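You operate a simulated robot arm through the tools that you are given. There is no shell and no other tool. Be economical: measure what you need, move in short steps, check, and stop when the job is done.

Carry out the task below with a simulated two-armed robot. There is one attempt and no reset: what you move stays moved.

## Task
Lower the glass into the door, clamp it and free the hoist.
Fine: push the cups forward into the door before lowering; both clamp knobs are closed before the release lever vents. End with the cups drawn back, the pump off and the lever at Hold; the test box stays off.
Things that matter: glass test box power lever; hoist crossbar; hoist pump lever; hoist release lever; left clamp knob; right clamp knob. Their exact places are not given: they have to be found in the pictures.

It is judged by the outcome, as a careful person would: the job done as asked, and still so three seconds after it is handed in. It fails if anything else is knocked over, pushed out of place, dropped, spilled or broken.

## Robot
Two 7-joint arms with fingered hands on one trunk, on a base that drives. Base frame: it is fixed to the floor where the robot stands at the start and does not move with it; the origin is under the middle of the robot, x ahead of it, y to its left, z up. Readings come in m, rad, newtons and seconds.
The left shoulder is at the start at [0.02, 0.214, 1.468], the right one opposite. With the tool pointing down near the work surface each hand reaches from about 0.1 to 0.3 m from the robot's upright axis, wherever it stands, measured 20 degrees to its own side. Places, roughly: glass test box power lever [-0.3, -0.2, 1.1]; hoist crossbar [0.5, -0.3, 1.3]; hoist pump lever [0.8, -0.1, 1.3]; hoist release lever [0.9, -0.1, 1.2]; left clamp knob [0.6, -0.5, 0.7]; right clamp knob [0.3, -0.5, 0.7]. Payload 3.3 kg a hand.
Tool frame (each hand has its own): the origin (TCP) lies between the finger pads and is the grasp point; the fingertips stand 0.026 m ahead of it; z points along the fingers, y is the line along which they close. Largest opening 0.132 m; the body of the gripper starts 0.073 m behind the TCP. The gripper is a hand of 2 fingers: y runs from the thumb to the fingers, the wrist lies at [0, 0, -0.224] in the tool frame, and closing takes about 1.5 s.
Orientation is that of the tool frame in the base frame, as [roll, pitch, yaw] about the fixed x, y, z axes, in that order (R = Rz(yaw) Ry(pitch) Rx(roll)). With the fingers straight down and closing along the base's y, the tool's x points along the base's -x, its y along +y and its z along -z.

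## Interface
- The arms move only by the tool play_rows. It takes "left_motion", "right_motion" or both (then of equal length, played together; a hand with none holds still); each is a list of rows, each a list of 6 numbers: the shift along the tool's x, y, z in mm, then the turn, a rotation vector about the tool's x, y, z in rad. In form: [[x, y, z, rx, ry, rz], ...]. A call has 1 to 10 rows; each row is the pose to reach, as a shift and turn from the pose commanded when the call began, along the tool's axes at that moment. "left_jaw" and "right_jaw" are, for a hand that has rows, the opening, from 0 (shut) to 1 (fully open), set as the call begins (left out, the last holds). Each row takes 0.2 s and may step no farther than 0.05 m and 0.15 rad from the row before; otherwise, or with a gripper value out of range, the whole call is refused. Where a pose cannot be reached the arm comes as near as it can. A force on the tool above 40 N (or 10 N above the force at the start of the call, whichever is more), or a blocked arm, ends the call early, and 0.2 s more pass. Each finger travels about 0.153 m/s and halts on what it meets, pressing with about 26 N; the grip force reading is that of the motor and also rises with nothing between the fingers. The clock runs only during rows and for 0.2 s after the last one: add rows that repeat a pose to give the fingers time. It gives the time, the measured TCP pose, the force on the tool (base axes), the opening and the grip force at its end, in the units of the frame above (readings bear some noise), with the torque about the TCP (base axes, N m) and any sound that the robot's microphone picked up, and new pictures: "pictures" is both (left out), scene, wrist or none (wrist: the cameras of the hands that moved).
- Cameras (640 x 400 px; columns grow to the right, rows downward): "scene" is now at [0.0643, -0.0543, 1.6205]; the picture's right is [-0.71, -0.71, 0.00], its down [-0.54, 0.54, -0.64] and it looks along [0.46, -0.46, -0.76] (base axes); focal length 214 px, centre (320, 200). "left" rides on the left gripper at [-0.066, -0.003, -0.099] in its tool frame; the picture's right is [0.04, -1.00, 0.00], its down [0.83, 0.03, -0.55] and it looks along [0.55, 0.02, 0.83] (tool axes); focal length 261 px, centre (320, 200). "right" rides on the right gripper at [0.066, -0.003, -0.099] in its tool frame; the picture's right is [0.04, 1.00, 0.00], its down [-0.83, 0.03, -0.55] and it looks along [-0.55, 0.02, 0.83] (tool axes); focal length 261 px, centre (320, 200).
- lift_body(by): slides the trunk up (or, below 0, down) by that many m; the arms and the scene camera ride with it, the base frame stays. It gives what a move gives, with no picture.
- steer(legs): drives the robot by 1 to 6 legs, each [ahead, left, turn to the left] in m, m and rad, along the robot's own axes; the way and the turn of a leg run together, so that a leg with both is an arc; at most 1.5 m and 3.142 rad a leg. The arms and the cameras ride along, it lands a little off, and it stops where it bumps. It gives what a move gives, and a new picture of the scene camera.
- set_fingers(finger1, thumb_bend, hand): sets how far each is bent, from 0 (flat) to 1 (curled in); at 0.3 the hand is open as for a grip, at 0.7 the pads meet at the TCP. One left out holds its place. A second passes; each finger stops where it meets its share of the squeeze, and holds until it gets a number again. A gripper value or a shape takes the hand back. It gives what a move gives, with no picture; readings hold the bend of each and the force on the fingers (four entries, about 0 where the hand has none), thumb and palm.
- preshape(shape, hand): the hand has 2 fingers and takes this shape, open, in about a second: jaw (thumb against the fingers, like two jaws); tri (thumb and two fingers); tip (a fingertip pinch); poke (one finger out to press); point (the index stretched); flat (the hand flat); cup (the hand cupped); fist (a fist). The gripper value then closes the fingers along that shape, each until it touches; the sizes above hold for jaw. It gives what a move gives, with no picture.
- aim_head(pan, tilt): turns the head with the scene camera to pan (to the left, within 1.501 rad either way) and tilt (down, from -0.506 to 1.204), counted from straight ahead of the robot. It gives what a move gives, and a new picture of the scene camera.
- locate(camera, pixels): for up to 12 pixels [column, row] of the newest picture of that camera ("zoom" is the newest enlarged one), the place [x, y, z] in the base frame of the surface seen there, good to about 0.002 m. No time passes.
- close_up(camera, box): a new picture of the part [left, top, right, bottom] of that camera's present view, enlarged. No time passes.
- hand_in(): hands the job in; it is judged then, once.

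Keep the steps short. Do not move on a guess: measure, check each grasp and each placing, and mend mistakes. In all there are 80 turns and 260 pictures (those below and enlarged ones count). Leave the grippers open and the arms clear of the work at the hand-in unless told otherwise, and finish with a single line.

The tools are called after "Emit:" by a JSON object that holds its "fn" and its "kwargs". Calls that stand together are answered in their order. play_rows: Moves the arms, as the interface text tells. Its arguments: {"type":"object","properties":{"left_motion":{"type":"array","items":{"type":"array","items":{"type":"number"}}},"left_jaw":{"type":"number"},"right_motion":{"type":"array","items":{"type":"array","items":{"type":"number"}}},"right_jaw":{"type":"number"},"pictures":{"type":"string","enum":["both","scene","wrist","none"]}},"required":[]} The other tools are called the same way: lift_body (by) slides the trunk up or down; preshape (shape, hand) gives the hand a shape; set_fingers (finger1, thumb_bend, hand) moves the fingers one by one; steer (legs) drives the base; aim_head (pan, tilt) turns the head that bears the scene camera; locate (camera, pixels) gives the place of the surface under pixels of a picture; close_up (camera, box) takes an enlarged picture of a part of a camera's view; hand_in () hands the job in.

At the start:

```text
t: 0.0
left_ee_pos: [0.2822, 0.016, 1.5121]
left_orientation: [3.142, 0.0, -3.141]
left_force: [0.0, 0.3, -0.5]
left_moment: [0.02, 0.0, 0.04]
left_grip_width: 0.1317
left_grasp_force: 0.0
left_shape: jaw
left_bend: [0.3, 0.3]
left_finger forces: [0.0, 0.0, 0.0, 0.1, 0.1, 0.0]
right_ee_pos: [0.2716, -0.2144, 1.5126]
right_orientation: [-3.141, 0.0, 3.141]
right_force: [-0.1, -0.1, 0.5]
right_moment: [-0.01, 0.0, 0.04]
right_grip_width: 0.1319
right_grasp_force: 0.1
right_shape: jaw
right_bend: [0.3, 0.3]
right_finger forces: [0.1, 0.0, 0.0, 0.0, 0.0, 0.0]
trunk travel left (down, up): [-0.749, 0.012]
robot x, y, heading: [-0.0025, 0.0003, 0.002]
head pan, tilt: [-0.785, 0.869]
```

scene: 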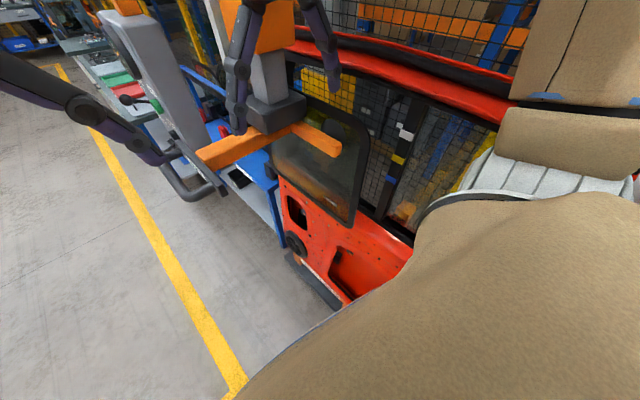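
right: 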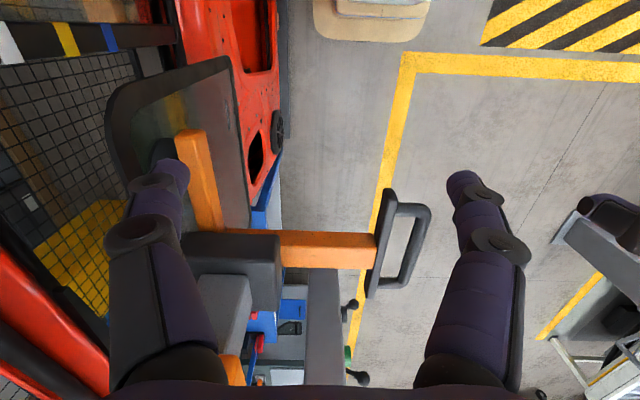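
left: 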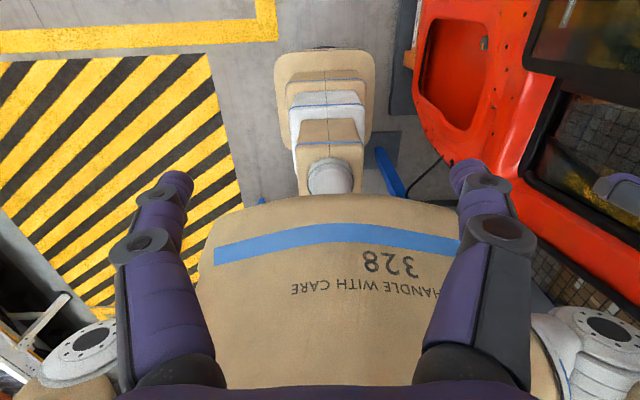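

The scene picture shows the hoist with an orange crossbar near (270,145), and a red door. I'll turn the head to see the whole station.

Emit:
{"fn": "aim_head", "kwargs": {"pan": -0.3, "tilt": 0.6}}

Emit:
{"fn": "aim_head", "kwargs": {"pan": -1.2, "tilt": 0.7}}

```text
t: 0.9
left_ee_pos: [0.2826, 0.0166, 1.5125]
left_orientation: [3.141, -0.001, -3.139]
left_force: [-0.3, -0.1, -0.2]
left_moment: [-0.01, 0.03, -0.01]
left_grip_width: 0.1319
left_grasp_force: 0.0
left_shape: jaw
left_bend: [0.3, 0.3]
left_finger forces: [0.0, 0.0, 0.0, 0.0, 0.0, 0.0]
right_ee_pos: [0.2717, -0.2147, 1.5127]
right_orientation: [3.141, 0.001, -3.141]
right_force: [0.3, 0.2, -1.2]
right_moment: [-0.03, -0.04, -0.05]
right_grip_width: 0.1318
right_grasp_force: 0.2
right_shape: jaw
right_bend: [0.3, 0.3]
right_finger forces: [0.1, 0.0, 0.0, 0.0, 0.1, 0.1]
trunk travel left (down, up): [-0.749, 0.012]
robot x, y, heading: [0.001, 0.0003, -0.003]
head pan, tilt: [-0.3, 0.6]
```

scene: 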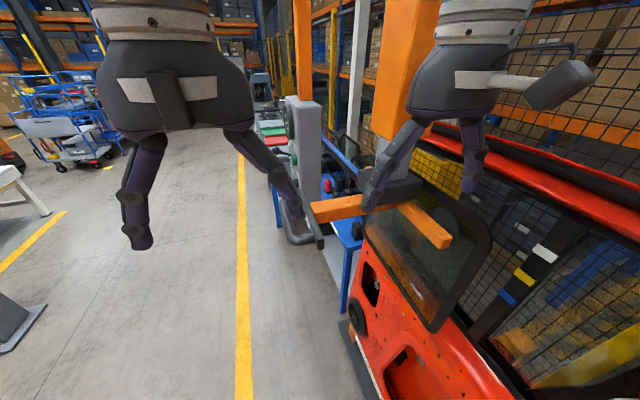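

```text
t: 2.1
left_ee_pos: [0.2833, 0.0174, 1.512]
left_orientation: [3.141, 0.001, -3.141]
left_force: [0.1, -0.6, -0.7]
left_moment: [0.0, 0.02, 0.01]
left_grip_width: 0.1319
left_grasp_force: 0.0
left_shape: jaw
left_bend: [0.3, 0.3]
left_finger forces: [0.0, 0.0, 0.0, 0.0, 0.0, 0.1]
right_ee_pos: [0.2721, -0.2129, 1.5134]
right_orientation: [-3.14, -0.001, -3.141]
right_force: [-0.4, 0.9, -0.7]
right_moment: [-0.01, -0.02, -0.03]
right_grip_width: 0.1318
right_grasp_force: 0.0
right_shape: jaw
right_bend: [0.3, 0.3]
right_finger forces: [0.0, 0.1, 0.1, 0.1, 0.0, 0.0]
trunk travel left (down, up): [-0.749, 0.012]
robot x, y, heading: [-0.0005, 0.0043, 0.001]
head pan, tilt: [-1.201, 0.7]
```

scene: 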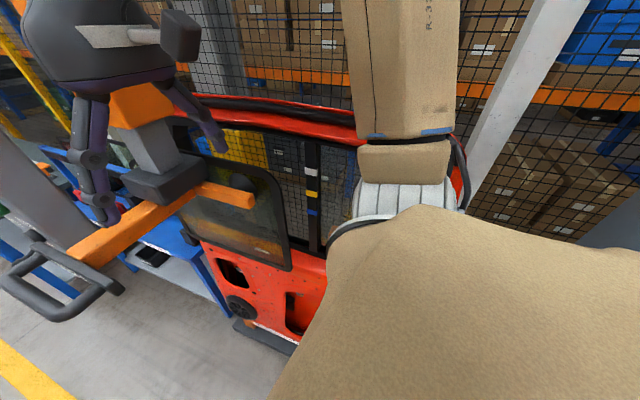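

I see the crossbar with its D-handle around (60,285) and the glass in the door. I'll measure points and enlarge.

Emit:
{"fn": "locate", "kwargs": {"camera": "scene", "pixels": [[235, 195], [140, 215], [80, 255], [20, 285], [90, 300], [165, 175], [235, 180], [280, 265], [240, 305], [290, 325], [225, 270], [320, 300]]}}

Emit:
{"fn": "close_up", "kwargs": {"camera": "scene", "box": [160, 80, 340, 350]}}

Emit:
{"fn": "close_up", "kwargs": {"camera": "right", "box": [100, 0, 450, 400]}}

Emit:
{"fn": "aim_head", "kwargs": {"pan": -0.15, "tilt": 0.75}}

```text
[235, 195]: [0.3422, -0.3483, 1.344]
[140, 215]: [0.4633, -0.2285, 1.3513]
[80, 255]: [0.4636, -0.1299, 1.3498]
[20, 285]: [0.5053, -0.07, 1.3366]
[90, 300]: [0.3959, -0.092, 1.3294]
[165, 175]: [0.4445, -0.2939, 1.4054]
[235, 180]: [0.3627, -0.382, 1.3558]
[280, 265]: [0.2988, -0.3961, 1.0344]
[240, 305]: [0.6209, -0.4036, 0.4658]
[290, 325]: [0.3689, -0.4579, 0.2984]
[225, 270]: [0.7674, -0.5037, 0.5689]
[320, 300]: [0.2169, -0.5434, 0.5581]
```

```text
1.48 times, centred on (250, 215) of scene
```

zoom: 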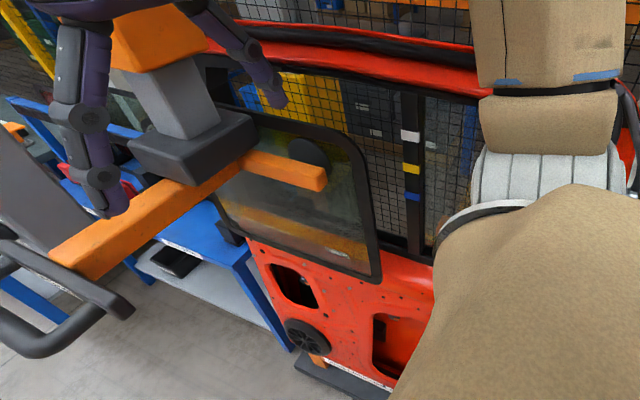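

```text
1.00 times, centred on (275, 200) of right (not enlarged: the box is as wide or as high as the picture)
```

zoom: 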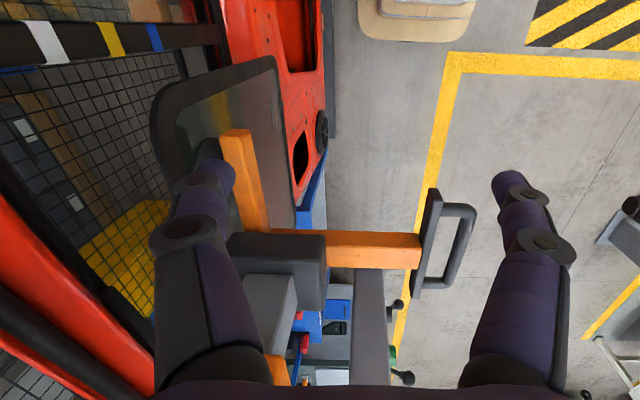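

```text
t: 3.4
left_ee_pos: [0.2816, 0.0155, 1.5112]
left_orientation: [-3.141, 0.0, -3.141]
left_force: [0.1, 0.6, -0.2]
left_moment: [0.02, 0.04, -0.01]
left_grip_width: 0.1321
left_grasp_force: 0.0
left_shape: jaw
left_bend: [0.3, 0.3]
left_finger forces: [0.0, 0.0, 0.1, 0.0, 0.0, 0.0]
right_ee_pos: [0.2712, -0.2138, 1.5115]
right_orientation: [3.141, 0.0, 3.141]
right_force: [-0.2, -0.1, -0.7]
right_moment: [0.0, 0.01, 0.03]
right_grip_width: 0.1318
right_grasp_force: 0.1
right_shape: jaw
right_bend: [0.3, 0.3]
right_finger forces: [0.0, 0.0, 0.0, 0.0, 0.1, 0.0]
trunk travel left (down, up): [-0.749, 0.012]
robot x, y, heading: [-0.0041, 0.0004, 0.001]
head pan, tilt: [-0.15, 0.75]
```

scene: 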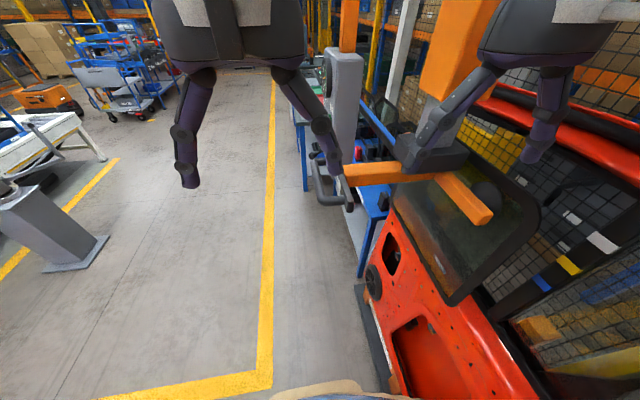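

I'll enlarge the hoist area and the region of the grey panel.

Emit:
{"fn": "close_up", "kwargs": {"camera": "scene", "box": [290, 40, 410, 220]}}

Emit:
{"fn": "close_up", "kwargs": {"camera": "scene", "box": [340, 180, 560, 400]}}

Emit:
{"fn": "close_up", "kwargs": {"camera": "right", "box": [230, 280, 400, 400]}}

Emit:
{"fn": "aim_head", "kwargs": {"pan": -1.5, "tilt": 0.3}}

```text
2.22 times, centred on (350, 130) of scene
```

zoom: 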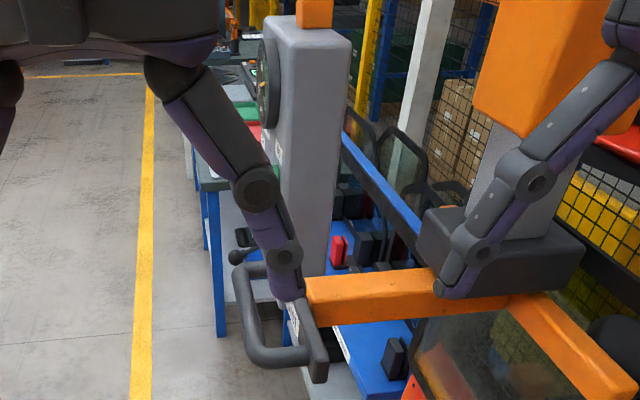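

```text
1.82 times, centred on (450, 290) of scene
```

zoom: 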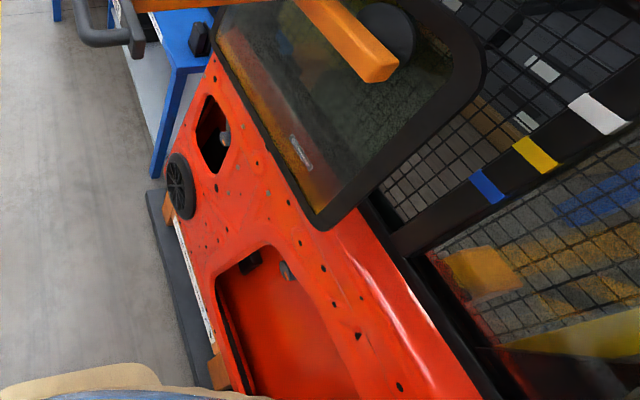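

```text
3.33 times, centred on (315, 340) of right
```

zoom: 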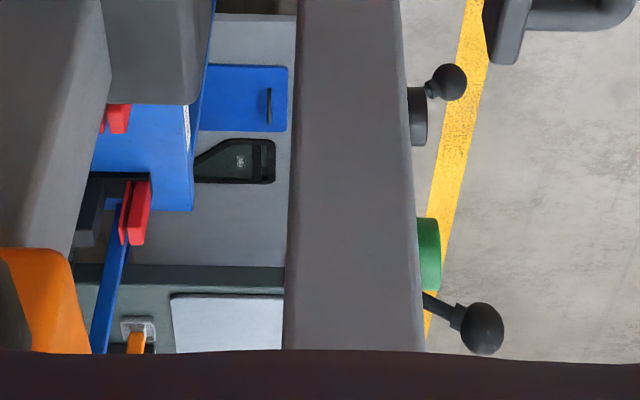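

```text
t: 4.9
left_ee_pos: [0.2816, 0.0168, 1.5133]
left_orientation: [-3.141, 0.0, 3.141]
left_force: [-0.7, 0.5, 0.5]
left_moment: [0.05, 0.02, -0.02]
left_grip_width: 0.1319
left_grasp_force: 0.2
left_shape: jaw
left_bend: [0.3, 0.3]
left_finger forces: [0.0, 0.1, 0.0, 0.1, 0.1, 0.0]
right_ee_pos: [0.2724, -0.214, 1.5118]
right_orientation: [3.14, 0.001, 3.141]
right_force: [-0.1, -0.3, 0.3]
right_moment: [0.0, 0.01, 0.02]
right_grip_width: 0.132
right_grasp_force: 0.1
right_shape: jaw
right_bend: [0.3, 0.3]
right_finger forces: [0.0, 0.0, 0.0, 0.0, 0.1, 0.0]
trunk travel left (down, up): [-0.749, 0.012]
robot x, y, heading: [0.0029, -0.001, -0.004]
head pan, tilt: [-1.499, 0.3]
```

scene: 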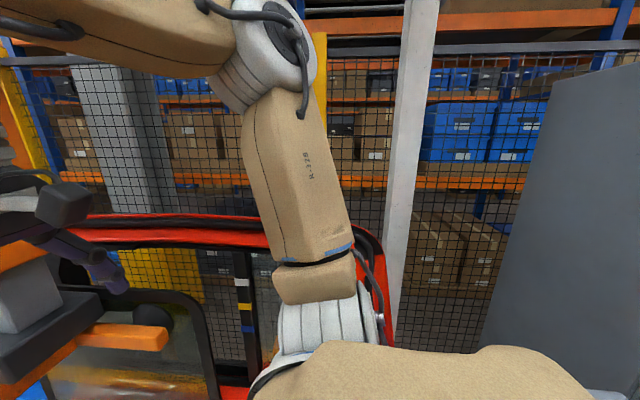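

Before driving I look to the left and check for free floor, then at the back right for the test box.

Emit:
{"fn": "aim_head", "kwargs": {"pan": 0.9, "tilt": 0.8}}

```text
t: 7.1
left_ee_pos: [0.2823, 0.0149, 1.513]
left_orientation: [3.141, -0.001, 3.141]
left_force: [1.0, 0.7, 0.1]
left_moment: [-0.01, 0.0, 0.01]
left_grip_width: 0.1316
left_grasp_force: 0.0
left_shape: jaw
left_bend: [0.3, 0.3]
left_finger forces: [0.1, 0.0, 0.1, 0.0, 0.1, 0.0]
right_ee_pos: [0.2717, -0.2149, 1.5119]
right_orientation: [3.141, 0.0, 3.141]
right_force: [0.1, -0.5, -0.2]
right_moment: [0.0, 0.0, -0.01]
right_grip_width: 0.132
right_grasp_force: 0.0
right_shape: jaw
right_bend: [0.3, 0.3]
right_finger forces: [0.1, 0.0, 0.0, 0.0, 0.0, 0.0]
trunk travel left (down, up): [-0.749, 0.012]
robot x, y, heading: [-0.0018, -0.0003, -0.002]
head pan, tilt: [0.901, 0.799]
```

scene: 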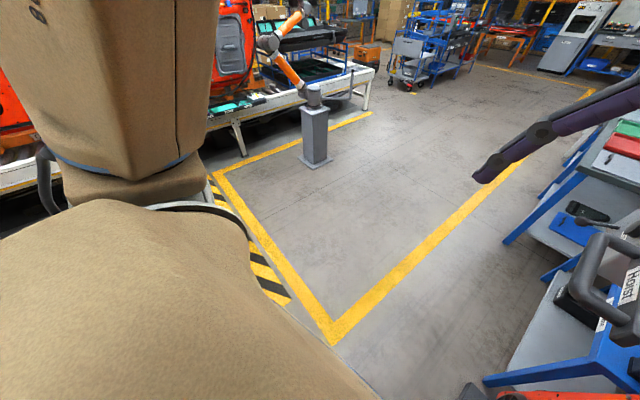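

Floor to the left looks clear to the yellow line and the pedestal. I measure it.

Emit:
{"fn": "locate", "kwargs": {"camera": "scene", "pixels": [[315, 160], [270, 290], [333, 335], [230, 130], [500, 165], [400, 220], [560, 170], [580, 270]]}}

Emit:
{"fn": "steer", "kwargs": {"legs": [[0, 0.45, 0]]}}

```text
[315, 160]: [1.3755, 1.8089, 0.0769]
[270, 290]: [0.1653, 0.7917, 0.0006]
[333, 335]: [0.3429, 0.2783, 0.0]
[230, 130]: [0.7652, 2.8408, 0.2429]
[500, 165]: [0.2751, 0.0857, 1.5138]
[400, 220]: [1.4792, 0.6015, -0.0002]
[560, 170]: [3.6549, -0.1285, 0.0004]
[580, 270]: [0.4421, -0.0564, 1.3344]
```

```text
t: 9.8
left_ee_pos: [0.2853, 0.4613, 1.5129]
left_orientation: [3.141, 0.0, 3.13]
left_force: [0.0, -0.5, 0.7]
left_moment: [0.03, 0.01, -0.01]
left_grip_width: 0.1321
left_grasp_force: 0.1
left_shape: jaw
left_bend: [0.3, 0.3]
left_finger forces: [0.0, 0.1, 0.0, 0.0, 0.1, 0.0]
right_ee_pos: [0.2718, 0.2301, 1.5129]
right_orientation: [3.141, 0.001, 3.127]
right_force: [-0.5, 0.8, 0.1]
right_moment: [0.04, -0.02, -0.01]
right_grip_width: 0.1318
right_grasp_force: 0.1
right_shape: jaw
right_bend: [0.3, 0.3]
right_finger forces: [0.1, 0.0, 0.0, 0.0, 0.1, 0.0]
trunk travel left (down, up): [-0.749, 0.012]
robot x, y, heading: [0.0016, 0.448, -0.014]
head pan, tilt: [0.901, 0.799]
```

scene: 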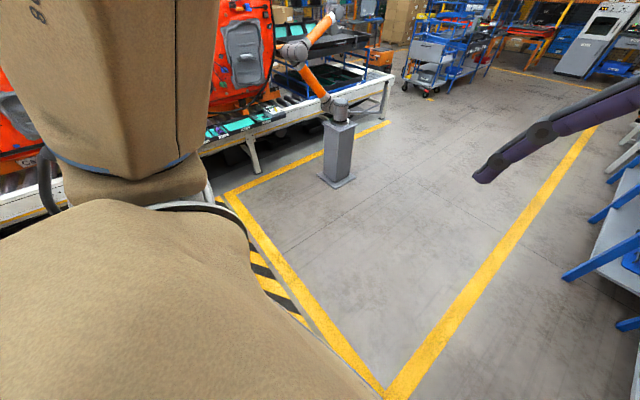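

Now I move ahead along the aisle and turn right to face the hoist and the door, head straight ahead.

Emit:
{"fn": "steer", "kwargs": {"legs": [[0.5, 0.15, 0], [0, 0, -1.557]]}}

Emit:
{"fn": "aim_head", "kwargs": {"pan": 0.0, "tilt": 0.5}}

```text
t: 16.5
left_ee_pos: [0.5217, 0.3076, 1.5122]
left_orientation: [-3.141, 0.001, 1.613]
left_force: [-0.1, -0.2, 0.0]
left_moment: [-0.01, 0.02, 0.0]
left_grip_width: 0.1319
left_grasp_force: 0.0
left_shape: jaw
left_bend: [0.3, 0.3]
left_finger forces: [0.1, 0.1, 0.1, 0.0, 0.0, 0.0]
right_ee_pos: [0.2904, 0.3106, 1.5118]
right_orientation: [3.14, 0.002, 1.614]
right_force: [0.4, -0.1, 0.3]
right_moment: [-0.01, 0.01, 0.01]
right_grip_width: 0.1318
right_grasp_force: 0.1
right_shape: jaw
right_bend: [0.3, 0.3]
right_finger forces: [0.0, 0.0, 0.0, 0.0, 0.0, 0.0]
trunk travel left (down, up): [-0.749, 0.012]
robot x, y, heading: [0.491, 0.5897, -1.53]
head pan, tilt: [0.901, 0.799]
```

scene: 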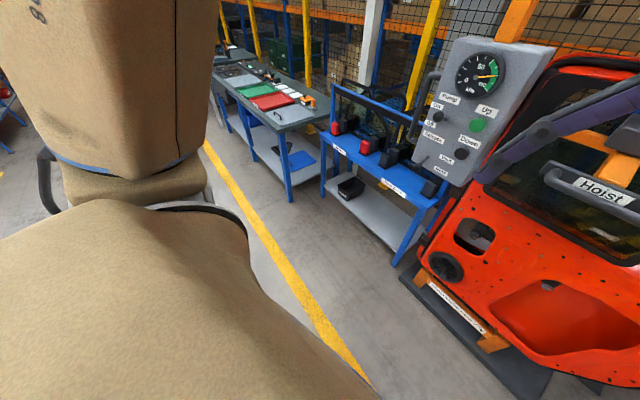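

```text
t: 17.7
left_ee_pos: [0.5204, 0.3081, 1.5135]
left_orientation: [-3.141, -0.001, 1.614]
left_force: [-0.2, -0.4, 0.2]
left_moment: [0.0, -0.02, 0.02]
left_grip_width: 0.1318
left_grasp_force: 0.2
left_shape: jaw
left_bend: [0.3, 0.3]
left_finger forces: [0.0, 0.0, 0.0, 0.0, 0.1, 0.0]
right_ee_pos: [0.2902, 0.3101, 1.5126]
right_orientation: [-3.141, 0.001, 1.614]
right_force: [0.1, 0.2, 0.1]
right_moment: [0.02, -0.02, 0.02]
right_grip_width: 0.1322
right_grasp_force: 0.0
right_shape: jaw
right_bend: [0.3, 0.3]
right_finger forces: [0.0, 0.0, 0.0, 0.0, 0.0, 0.1]
trunk travel left (down, up): [-0.749, 0.012]
robot x, y, heading: [0.4924, 0.5913, -1.529]
head pan, tilt: [0.0, 0.499]
```

scene: 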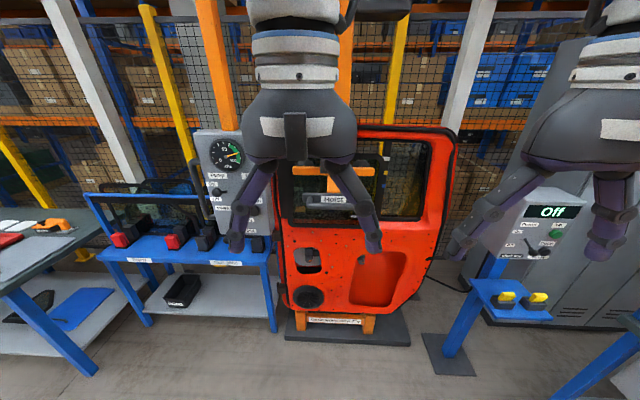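

A clear front view: panel at (230,185), door at (360,230), test box "Off" at (540,220). I enlarge them.

Emit:
{"fn": "close_up", "kwargs": {"camera": "scene", "box": [180, 120, 290, 250]}}

Emit:
{"fn": "close_up", "kwargs": {"camera": "scene", "box": [270, 140, 460, 340]}}

Emit:
{"fn": "close_up", "kwargs": {"camera": "scene", "box": [470, 180, 620, 310]}}

```text
3.08 times, centred on (235, 185) of scene
```

zoom: 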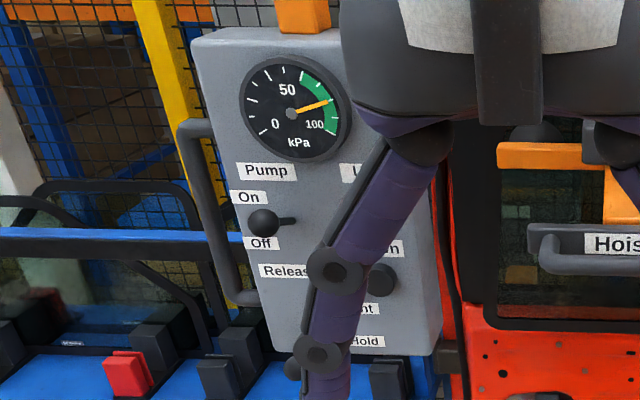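

```text
2.00 times, centred on (365, 240) of scene
```

zoom: 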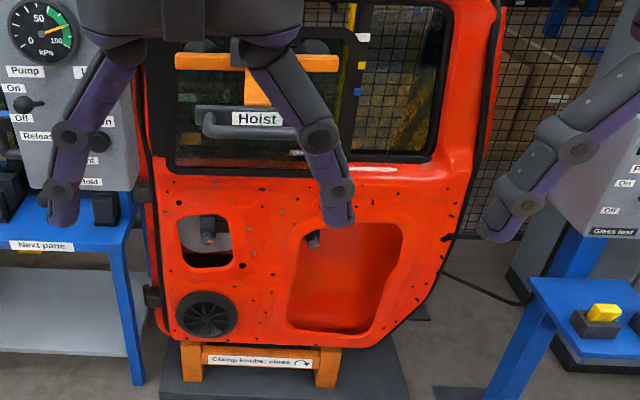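

```text
3.08 times, centred on (545, 245) of scene
```

zoom: 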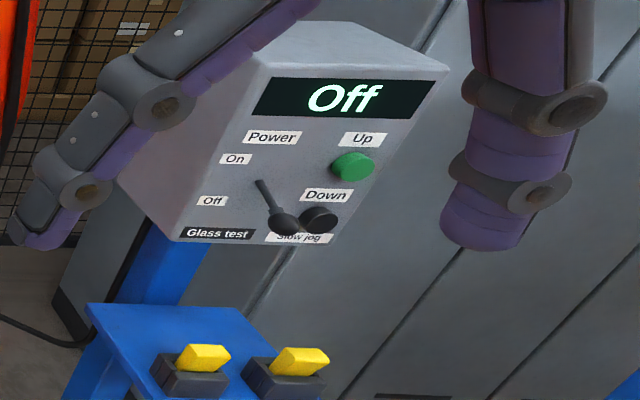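

The knobs' plate reads "Clamp knobs: close (clockwise)". The left forearm hides the panel, so I swing the left hand out to the left and turn its fingers to point forward.

Emit:
{"fn": "play_rows", "kwargs": {"left_motion": [[-15, 23, 6, 0, -0.15, 0], [-30, 46, 12, 0, -0.3, 0], [-45, 69, 18, 0, -0.45, 0], [-60, 92, 24, 0, -0.6, 0], [-75, 115, 30, 0, -0.75, 0], [-90, 138, 36, 0, -0.9, 0], [-105, 161, 42, 0, -1.05, 0], [-120, 184, 48, 0, -1.2, 0], [-135, 207, 54, 0, -1.35, 0], [-150, 230, 60, 0, -1.5, 0]], "pictures": "both"}}

```text
t: 19.9
left_ee_pos: [0.7458, 0.1285, 1.4602]
left_orientation: [-3.14, 1.461, 1.616]
left_force: [-0.7, 0.1, -0.9]
left_moment: [0.06, -0.04, -0.02]
left_grip_width: 0.1318
left_grasp_force: 0.0
left_shape: jaw
left_bend: [0.3, 0.3]
left_finger forces: [0.0, 0.0, 0.0, 0.1, 0.0, 0.1]
left hand out of reach, approached as far as the arm can: row 8, 9, 10
right_ee_pos: [0.2943, 0.3073, 1.5126]
right_orientation: [-3.14, -0.002, 1.614]
right_force: [0.2, 0.3, -0.3]
right_moment: [0.03, 0.01, -0.01]
right_grip_width: 0.1316
right_grasp_force: 0.1
right_shape: jaw
right_bend: [0.3, 0.3]
right_finger forces: [0.0, 0.1, 0.1, 0.0, 0.1, 0.0]
trunk travel left (down, up): [-0.749, 0.012]
robot x, y, heading: [0.4904, 0.5906, -1.526]
head pan, tilt: [0.0, 0.499]
```

scene: 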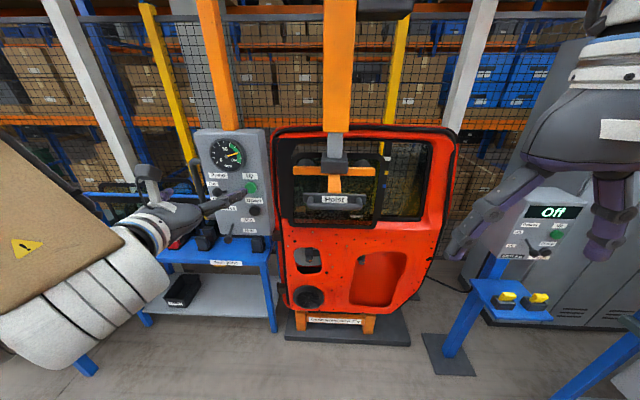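
left: 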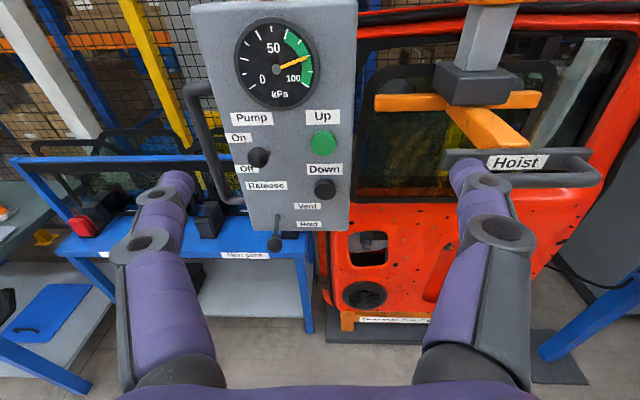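

Wonderful view. I measure the controls and crossbar, and enlarge panel and glass.

Emit:
{"fn": "locate", "kwargs": {"camera": "left", "pixels": [[258, 158], [268, 158], [275, 245], [276, 230], [322, 142], [324, 188], [345, 200], [380, 102], [535, 100], [518, 178], [595, 180], [470, 180]]}}

Emit:
{"fn": "close_up", "kwargs": {"camera": "left", "box": [200, 90, 370, 270]}}

Emit:
{"fn": "close_up", "kwargs": {"camera": "left", "box": [340, 50, 620, 225]}}

Emit:
{"fn": "close_up", "kwargs": {"camera": "scene", "box": [270, 130, 430, 330]}}

```text
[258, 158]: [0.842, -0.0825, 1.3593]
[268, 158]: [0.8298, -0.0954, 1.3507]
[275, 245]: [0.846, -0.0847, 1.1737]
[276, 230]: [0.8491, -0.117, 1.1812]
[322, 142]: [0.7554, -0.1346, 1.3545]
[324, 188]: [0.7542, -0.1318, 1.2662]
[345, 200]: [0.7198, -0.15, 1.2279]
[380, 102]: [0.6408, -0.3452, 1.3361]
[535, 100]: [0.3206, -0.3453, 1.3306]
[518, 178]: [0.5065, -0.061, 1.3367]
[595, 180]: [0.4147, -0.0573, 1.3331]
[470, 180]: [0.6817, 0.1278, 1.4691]
```

```text
2.22 times, centred on (285, 180) of left
```

zoom: 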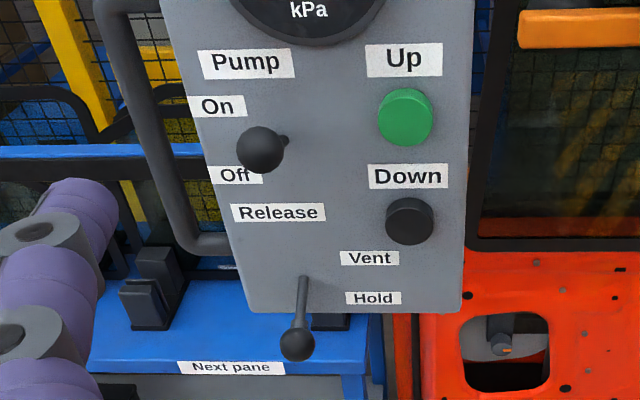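

```text
2.29 times, centred on (480, 138) of left
```

zoom: 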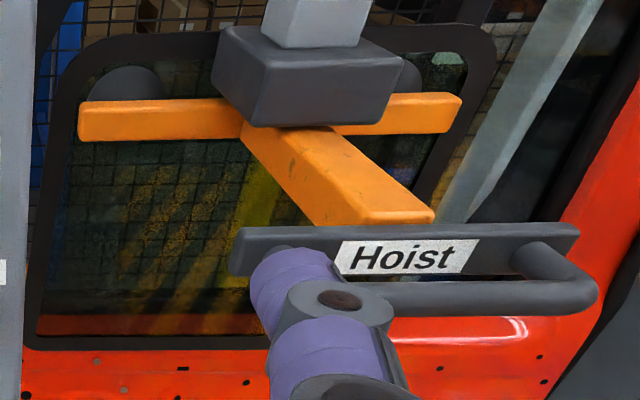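

```text
2.00 times, centred on (350, 230) of scene
```

zoom: 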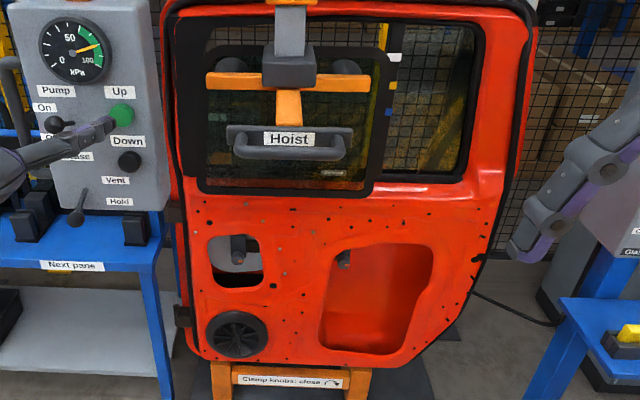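

Emit:
{"fn": "locate", "kwargs": {"camera": "left", "pixels": [[238, 137], [247, 169], [306, 206], [309, 224], [277, 216], [269, 153], [258, 150], [254, 158], [264, 158], [275, 238], [320, 134], [331, 188]]}}

Emit:
{"fn": "locate", "kwargs": {"camera": "scene", "pixels": [[308, 250], [345, 256], [345, 260], [330, 187], [300, 187], [360, 155], [300, 170], [378, 200], [352, 185], [352, 220], [306, 262], [390, 270]]}}

```text
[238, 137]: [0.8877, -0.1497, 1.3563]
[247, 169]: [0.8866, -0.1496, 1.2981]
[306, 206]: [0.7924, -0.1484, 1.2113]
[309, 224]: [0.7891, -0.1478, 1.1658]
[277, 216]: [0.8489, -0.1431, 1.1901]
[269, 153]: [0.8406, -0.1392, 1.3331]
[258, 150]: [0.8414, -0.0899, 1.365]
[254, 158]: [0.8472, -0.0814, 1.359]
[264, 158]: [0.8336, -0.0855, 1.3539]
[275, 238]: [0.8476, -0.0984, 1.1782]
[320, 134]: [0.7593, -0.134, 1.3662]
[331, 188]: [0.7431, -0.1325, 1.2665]
```

```text
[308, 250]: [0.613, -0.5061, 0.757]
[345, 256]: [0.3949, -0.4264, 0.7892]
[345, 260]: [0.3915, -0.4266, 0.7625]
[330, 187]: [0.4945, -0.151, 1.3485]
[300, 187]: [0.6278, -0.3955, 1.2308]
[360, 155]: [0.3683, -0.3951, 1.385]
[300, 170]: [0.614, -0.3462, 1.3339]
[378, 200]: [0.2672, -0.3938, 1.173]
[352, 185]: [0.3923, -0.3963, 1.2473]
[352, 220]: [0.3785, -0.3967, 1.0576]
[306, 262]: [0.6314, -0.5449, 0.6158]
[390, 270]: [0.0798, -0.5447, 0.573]
```

Panel face y≈-0.15; pump ball (0.842,-0.09,1.357) is up at On, release ball (0.847,-0.09,1.172) is down at Hold, Down button (0.752,-0.132,1.266). The handle bar is at about y=-0.06, z=1.335. I bring the right hand forward, fingers pointing at the handle.

Emit:
{"fn": "play_rows", "kwargs": {"right_motion": [[-20, 14, 6, 0, -0.15, 0], [-40, 28, 12, 0, -0.3, 0], [-60, 42, 18, 0, -0.45, 0], [-80, 56, 30, 0, -0.6, 0], [-100, 70, 42, 0, -0.75, 0], [-120, 84, 56, 0, -0.9, 0], [-140, 98, 70, 0, -1.05, 0], [-160, 112, 84, 0, -1.2, 0], [-180, 126, 98, 0, -1.35, 0], [-200, 140, 113, 0, -1.5, 0]]}}

```text
t: 22.3
left_ee_pos: [0.7444, 0.1314, 1.4622]
left_orientation: [-3.135, 1.464, 1.617]
left_force: [0.2, 0.7, -0.6]
left_moment: [-0.01, -0.01, -0.02]
left_grip_width: 0.1318
left_grasp_force: 0.0
left_shape: jaw
left_bend: [0.3, 0.3]
left_finger forces: [0.0, 0.1, 0.0, 0.1, 0.0, 0.0]
right_ee_pos: [0.3977, 0.0674, 1.4633]
right_orientation: [2.015, 1.461, 0.423]
right_force: [0.4, 0.0, 0.6]
right_moment: [0.0, 0.01, -0.04]
right_grip_width: 0.1319
right_grasp_force: 0.0
right_shape: jaw
right_bend: [0.3, 0.3]
right_finger forces: [0.1, 0.0, 0.0, 0.0, 0.0, 0.0]
right hand out of reach, approached as far as the arm can: row 10
trunk travel left (down, up): [-0.749, 0.012]
robot x, y, heading: [0.4945, 0.5913, -1.533]
head pan, tilt: [0.0, 0.499]
stopped in row 10 (right hand): the arm was blocked; the commanded pose is now the measured one
```

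scene: 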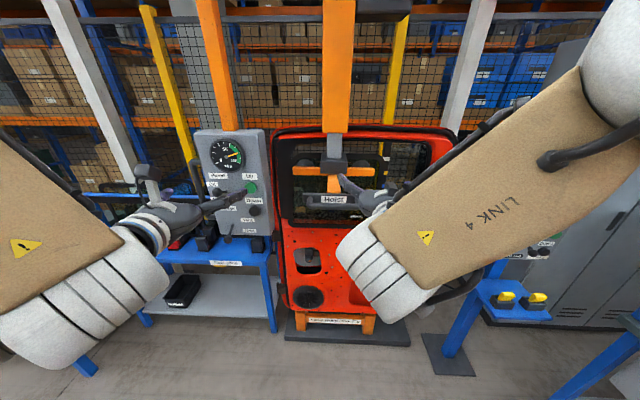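
right: 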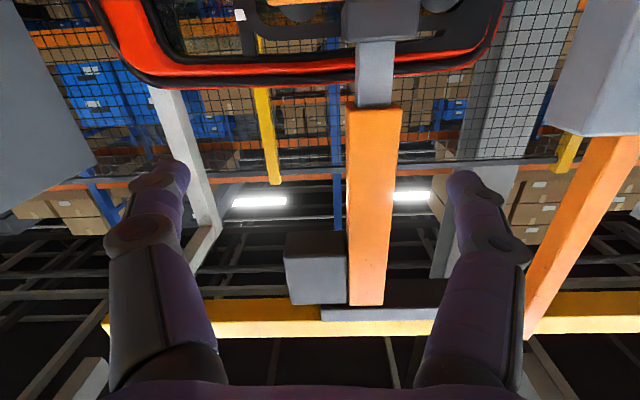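

The hand points forward. Now I roll it about its finger axis so the fingers close vertically around the horizontal handle, backing off 20 mm meanwhile.

Emit:
{"fn": "play_rows", "kwargs": {"right_motion": [[0, 0, -5, 0, 0, 0.15], [0, 0, -10, 0, 0, 0.3], [0, 0, -10, 0, 0, 0.45], [0, 0, -10, 0, 0, 0.6], [0, 0, -10, 0, 0, 0.75], [0, 0, -10, 0, 0, 0.9], [0, 0, -10, 0, 0, 1.05], [0, 0, -10, 0, 0, 1.2], [0, 0, -10, 0, 0, 1.35], [0, 0, -10, 0, 0, 1.5]]}}

```text
t: 24.5
left_ee_pos: [0.7419, 0.1286, 1.4613]
left_orientation: [3.135, 1.462, 1.609]
left_force: [0.9, 0.9, -0.3]
left_moment: [-0.01, 0.01, -0.02]
left_grip_width: 0.132
left_grasp_force: 0.0
left_shape: jaw
left_bend: [0.3, 0.3]
left_finger forces: [0.0, 0.1, 0.0, 0.0, 0.0, 0.0]
right_ee_pos: [0.3804, -0.001, 1.4495]
right_orientation: [1.62, -0.026, -0.014]
right_force: [0.6, -1.0, -0.3]
right_moment: [0.0, 0.01, -0.02]
right_grip_width: 0.1318
right_grasp_force: 0.1
right_shape: jaw
right_bend: [0.3, 0.3]
right_finger forces: [0.1, 0.0, 0.0, 0.0, 0.0, 0.0]
right hand out of reach, approached as far as the arm can: row 3, 4, 5, 6, 7, 8, 9, 10
trunk travel left (down, up): [-0.749, 0.012]
robot x, y, heading: [0.4903, 0.5913, -1.528]
head pan, tilt: [0.0, 0.499]
```

scene: 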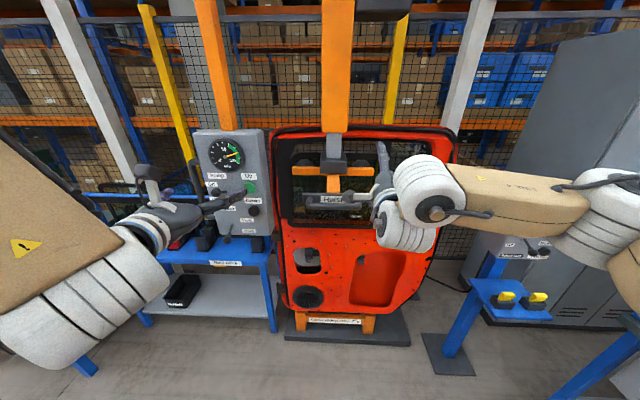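
right: 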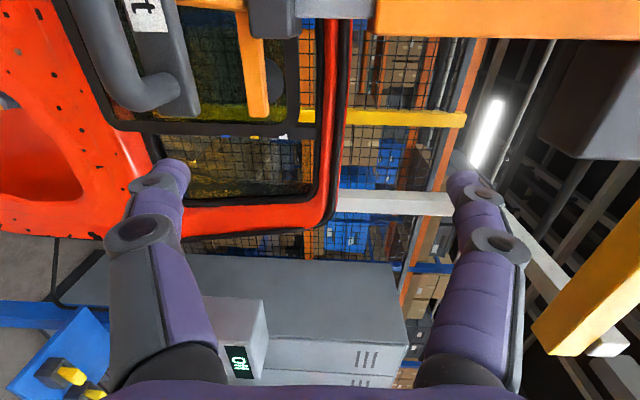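

Fingers now point at -y and close vertically. I measure the handle bar from the right camera.

Emit:
{"fn": "locate", "kwargs": {"camera": "right", "pixels": [[110, 40], [120, 80], [135, 102], [165, 90], [185, 70], [95, 20], [170, 105], [150, 50]]}}

Emit:
{"fn": "close_up", "kwargs": {"camera": "scene", "box": [290, 130, 410, 240]}}

```text
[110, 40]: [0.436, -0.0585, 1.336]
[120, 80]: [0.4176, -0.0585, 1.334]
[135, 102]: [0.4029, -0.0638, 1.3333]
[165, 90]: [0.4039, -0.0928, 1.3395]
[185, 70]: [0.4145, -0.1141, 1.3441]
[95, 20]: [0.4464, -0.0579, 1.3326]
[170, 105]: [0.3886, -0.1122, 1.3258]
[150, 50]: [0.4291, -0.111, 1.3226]
```

```text
3.64 times, centred on (350, 185) of scene
```

zoom: 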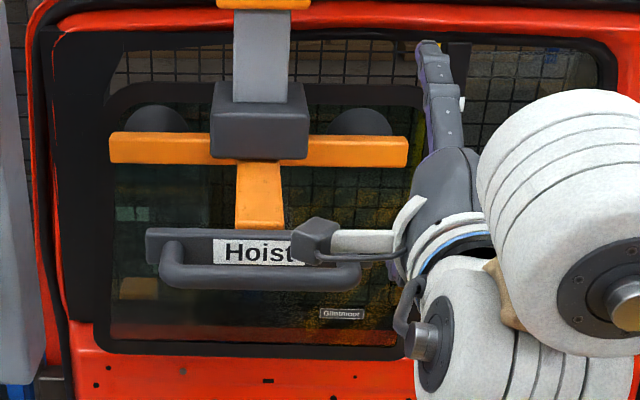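

Bar: front y≈-0.058, axis about z 1.325, x 0.40–0.52; backing plate at y -0.111. I lower the hand to the bar's height first without moving forward, in a short call.

Emit:
{"fn": "play_rows", "kwargs": {"right_motion": [[15, -30, 0, 0, 0, 0], [30, -60, 0, 0, 0, 0], [45, -95, 0, 0, 0, 0], [60, -125, 0, 0, 0, 0], [60, -125, 0, 0, 0, 0]], "right_jaw": 1}}

```text
t: 25.7
left_ee_pos: [0.7429, 0.1292, 1.4623]
left_orientation: [3.139, 1.464, 1.608]
left_force: [-0.2, 0.6, 0.5]
left_moment: [0.0, -0.02, -0.01]
left_grip_width: 0.1317
left_grasp_force: 0.0
left_shape: jaw
left_bend: [0.3, 0.3]
left_finger forces: [0.0, 0.0, 0.0, 0.0, 0.1, 0.0]
right_ee_pos: [0.4465, 0.0065, 1.3263]
right_orientation: [1.621, -0.022, -0.017]
right_force: [-0.7, 0.0, 0.1]
right_moment: [-0.02, 0.02, -0.01]
right_grip_width: 0.1322
right_grasp_force: 0.0
right_shape: jaw
right_bend: [0.3, 0.3]
right_finger forces: [0.1, 0.0, 0.0, 0.1, 0.1, 0.0]
trunk travel left (down, up): [-0.749, 0.012]
robot x, y, heading: [0.4944, 0.5901, -1.529]
head pan, tilt: [0.0, 0.499]
```

scene: 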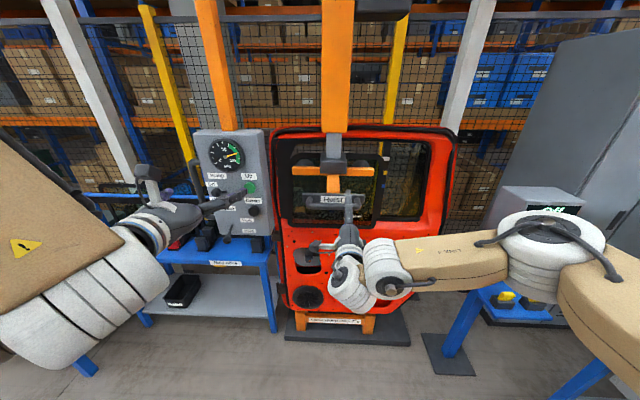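
right: 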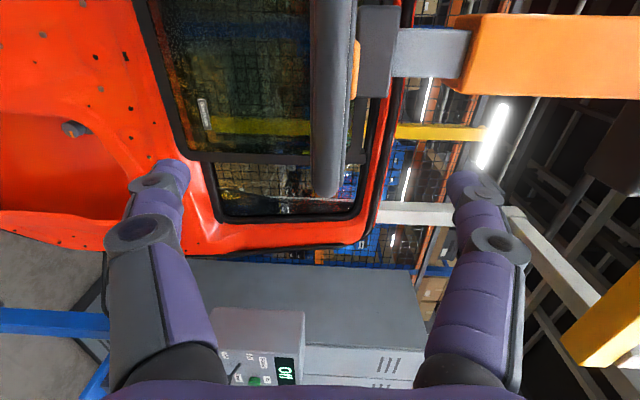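

The bar at column ~325 sits midway between the open fingers. I advance 73 mm, then close.

Emit:
{"fn": "play_rows", "kwargs": {"right_motion": [[3, 1, 25, 0, 0, 0], [6, 1, 50, 0, 0, 0], [6, 2, 73, 0, 0, 0], [6, 2, 73, 0, 0, 0]], "pictures": "wrist"}}

Emit:
{"fn": "play_rows", "kwargs": {"right_motion": [[0, 0, 0, 0, 0, 0], [0, 0, 0, 0, 0, 0], [0, 0, 0, 0, 0, 0], [0, 0, 0, 0, 0, 0], [0, 0, 0, 0, 0, 0], [0, 0, 0, 0, 0, 0]], "right_jaw": 0, "pictures": "wrist"}}

```text
t: 26.7
left_ee_pos: [0.7428, 0.1296, 1.4618]
left_orientation: [3.14, 1.463, 1.609]
left_force: [-0.8, 0.4, -0.6]
left_moment: [0.0, 0.0, 0.02]
left_grip_width: 0.1319
left_grasp_force: 0.1
left_shape: jaw
left_bend: [0.3, 0.3]
left_finger forces: [0.0, 0.1, 0.0, 0.0, 0.1, 0.1]
right_ee_pos: [0.4519, -0.0679, 1.3278]
right_orientation: [1.621, -0.024, -0.017]
right_force: [0.1, 0.4, -0.3]
right_moment: [0.0, -0.03, -0.01]
right_grip_width: 0.1318
right_grasp_force: 0.1
right_shape: jaw
right_bend: [0.3, 0.3]
right_finger forces: [0.0, 0.1, 0.1, 0.0, 0.1, 0.1]
trunk travel left (down, up): [-0.749, 0.012]
robot x, y, heading: [0.492, 0.5884, -1.524]
head pan, tilt: [0.0, 0.499]
```

right: 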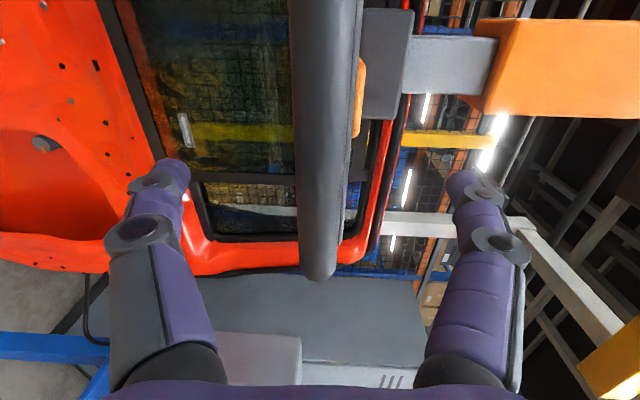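

```text
t: 28.1
left_ee_pos: [0.7425, 0.1291, 1.4619]
left_orientation: [3.14, 1.461, 1.612]
left_force: [0.5, 0.3, 0.0]
left_moment: [0.02, 0.01, 0.0]
left_grip_width: 0.1319
left_grasp_force: 0.0
left_shape: jaw
left_bend: [0.3, 0.3]
left_finger forces: [0.0, 0.0, 0.0, 0.1, 0.0, 0.1]
right_ee_pos: [0.4523, -0.0687, 1.3263]
right_orientation: [1.623, -0.023, -0.015]
right_force: [0.2, -2.5, -1.8]
right_moment: [0.0, 0.0, -0.01]
right_grip_width: 0.0
right_grasp_force: 26.3
right_shape: jaw
right_bend: [0.64, 0.7]
right_finger forces: [0.0, 0.0, 0.0, 0.0, 0.0, 0.0]
trunk travel left (down, up): [-0.749, 0.012]
robot x, y, heading: [0.4951, 0.5871, -1.528]
head pan, tilt: [0.0, 0.499]
```

right: 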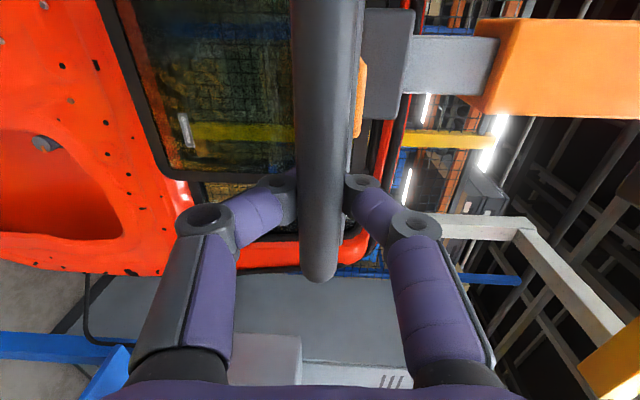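

Width 0, so the fingers seem to have closed past the bar. I measure where the bar lies relative to the pads.

Emit:
{"fn": "locate", "kwargs": {"camera": "right", "pixels": [[325, 100], [320, 180], [318, 250], [318, 275], [290, 185], [360, 182], [300, 100], [350, 100], [345, 200]]}}

Emit:
{"fn": "close_up", "kwargs": {"camera": "right", "box": [220, 120, 420, 290]}}

```text
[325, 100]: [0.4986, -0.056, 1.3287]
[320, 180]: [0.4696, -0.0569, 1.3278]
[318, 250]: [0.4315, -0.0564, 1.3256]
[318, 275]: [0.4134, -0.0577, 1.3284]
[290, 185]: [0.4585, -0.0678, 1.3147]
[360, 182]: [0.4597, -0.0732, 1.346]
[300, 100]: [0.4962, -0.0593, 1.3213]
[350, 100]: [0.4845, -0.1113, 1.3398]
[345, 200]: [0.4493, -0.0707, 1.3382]
```

```text
2.35 times, centred on (320, 205) of right
```

zoom: 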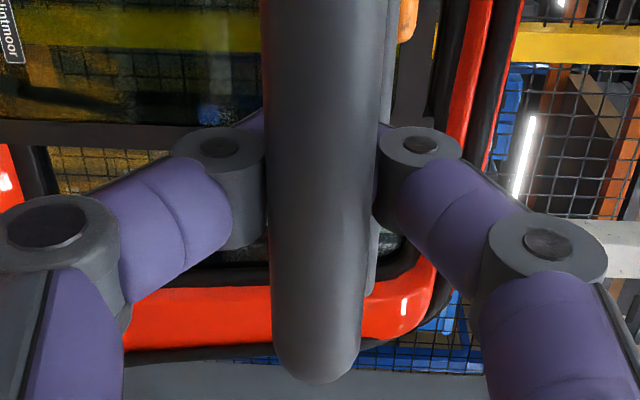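

The fingers wrap around behind the bar. I test by pushing 30 mm forward and watching force and whether the hoist follows.

Emit:
{"fn": "play_rows", "kwargs": {"right_motion": [[0, 0, 10, 0, 0, 0], [0, 0, 20, 0, 0, 0], [0, 0, 30, 0, 0, 0], [0, 0, 30, 0, 0, 0]]}}

```text
t: 29.1
left_ee_pos: [0.7426, 0.1308, 1.4611]
left_orientation: [3.14, 1.463, 1.61]
left_force: [-0.2, -0.1, 0.5]
left_moment: [-0.02, -0.01, -0.01]
left_grip_width: 0.1318
left_grasp_force: 0.1
left_shape: jaw
left_bend: [0.3, 0.3]
left_finger forces: [0.1, 0.0, 0.1, 0.1, 0.0, 0.0]
right_ee_pos: [0.4521, -0.0986, 1.3251]
right_orientation: [1.622, -0.022, -0.016]
right_force: [-0.1, 0.6, 0.7]
right_moment: [0.02, 0.0, 0.02]
right_grip_width: 0.0001
right_grasp_force: 26.1
right_shape: jaw
right_bend: [0.65, 0.7]
right_finger forces: [0.1, 0.0, 0.0, 0.0, 0.1, 0.0]
trunk travel left (down, up): [-0.749, 0.012]
robot x, y, heading: [0.4911, 0.5883, -1.529]
head pan, tilt: [0.0, 0.499]
```

scene: 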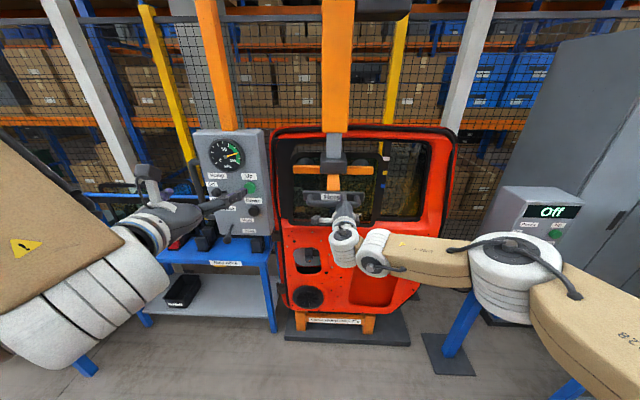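
right: 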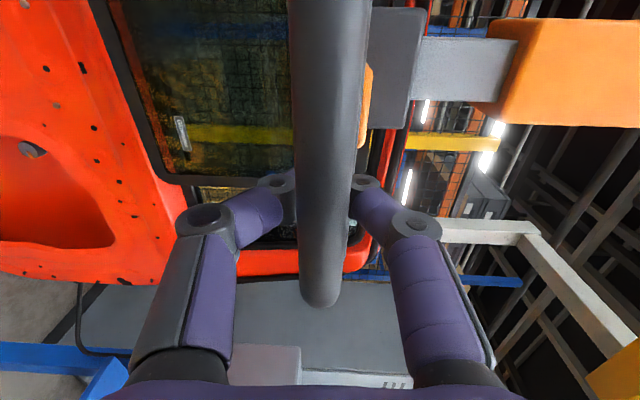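

Emit:
{"fn": "locate", "kwargs": {"camera": "right", "pixels": [[325, 100], [320, 180], [318, 250], [320, 300], [360, 182], [390, 60], [440, 80]]}}

Emit:
{"fn": "close_up", "kwargs": {"camera": "right", "box": [220, 0, 480, 200]}}

Emit:
{"fn": "close_up", "kwargs": {"camera": "scene", "box": [280, 130, 400, 240]}}

```text
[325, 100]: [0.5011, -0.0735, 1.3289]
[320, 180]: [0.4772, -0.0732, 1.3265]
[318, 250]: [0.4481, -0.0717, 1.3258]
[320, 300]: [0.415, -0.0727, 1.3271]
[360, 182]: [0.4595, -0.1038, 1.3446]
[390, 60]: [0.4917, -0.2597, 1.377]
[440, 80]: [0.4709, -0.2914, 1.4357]
```

```text
2.00 times, centred on (350, 100) of right
```

zoom: 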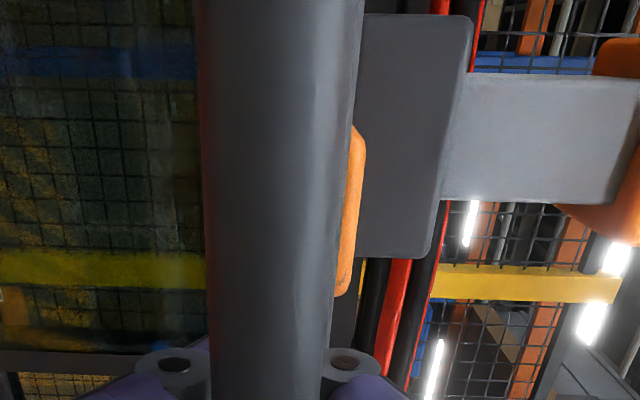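

```text
3.64 times, centred on (340, 185) of scene
```

zoom: 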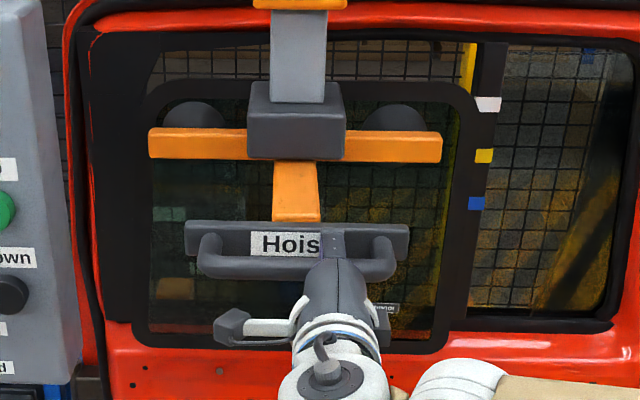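

The bar moved 16 mm (y -0.056 → -0.073) after some slack; it follows. I keep pushing, watching the force.

Emit:
{"fn": "play_rows", "kwargs": {"right_motion": [[0, 0, 10, 0, 0, 0], [0, 0, 20, 0, 0, 0], [0, 0, 30, 0, 0, 0], [0, 0, 40, 0, 0, 0], [0, 0, 50, 0, 0, 0], [0, 0, 50, 0, 0, 0]]}}

Emit:
{"fn": "locate", "kwargs": {"camera": "scene", "pixels": [[300, 195], [300, 220], [300, 235], [300, 170], [360, 168], [380, 225], [390, 235], [370, 200], [420, 230], [395, 190]]}}

```text
t: 30.5
left_ee_pos: [0.7413, 0.1298, 1.4615]
left_orientation: [3.137, 1.462, 1.612]
left_force: [-0.3, 0.0, 1.0]
left_moment: [0.02, 0.0, -0.01]
left_grip_width: 0.1319
left_grasp_force: 0.1
left_shape: jaw
left_bend: [0.3, 0.3]
left_finger forces: [0.0, 0.0, 0.0, 0.0, 0.0, 0.1]
right_ee_pos: [0.4518, -0.1472, 1.3229]
right_orientation: [1.622, -0.022, -0.018]
right_force: [0.3, 0.4, -0.7]
right_moment: [-0.01, -0.03, -0.04]
right_grip_width: 0.0
right_grasp_force: 25.0
right_shape: jaw
right_bend: [0.65, 0.7]
right_finger forces: [0.0, 0.0, 0.0, 0.0, 0.0, 0.1]
trunk travel left (down, up): [-0.749, 0.012]
robot x, y, heading: [0.4947, 0.5923, -1.527]
head pan, tilt: [0.0, 0.499]
```

scene: 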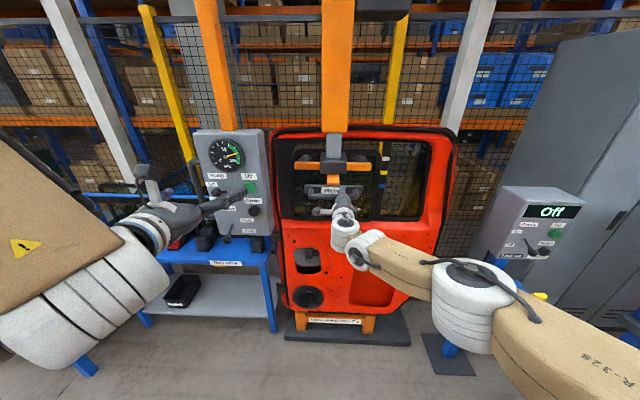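
right: 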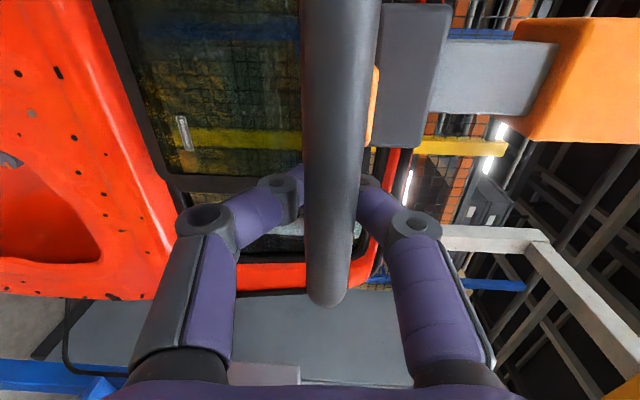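

```text
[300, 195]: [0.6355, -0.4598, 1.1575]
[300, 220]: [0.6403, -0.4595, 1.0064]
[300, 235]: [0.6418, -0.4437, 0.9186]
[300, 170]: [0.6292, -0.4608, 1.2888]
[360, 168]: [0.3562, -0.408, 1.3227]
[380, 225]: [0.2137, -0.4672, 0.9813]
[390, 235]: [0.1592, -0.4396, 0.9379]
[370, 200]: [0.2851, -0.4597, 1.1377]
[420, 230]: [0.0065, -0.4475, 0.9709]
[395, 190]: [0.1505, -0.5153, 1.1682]
```

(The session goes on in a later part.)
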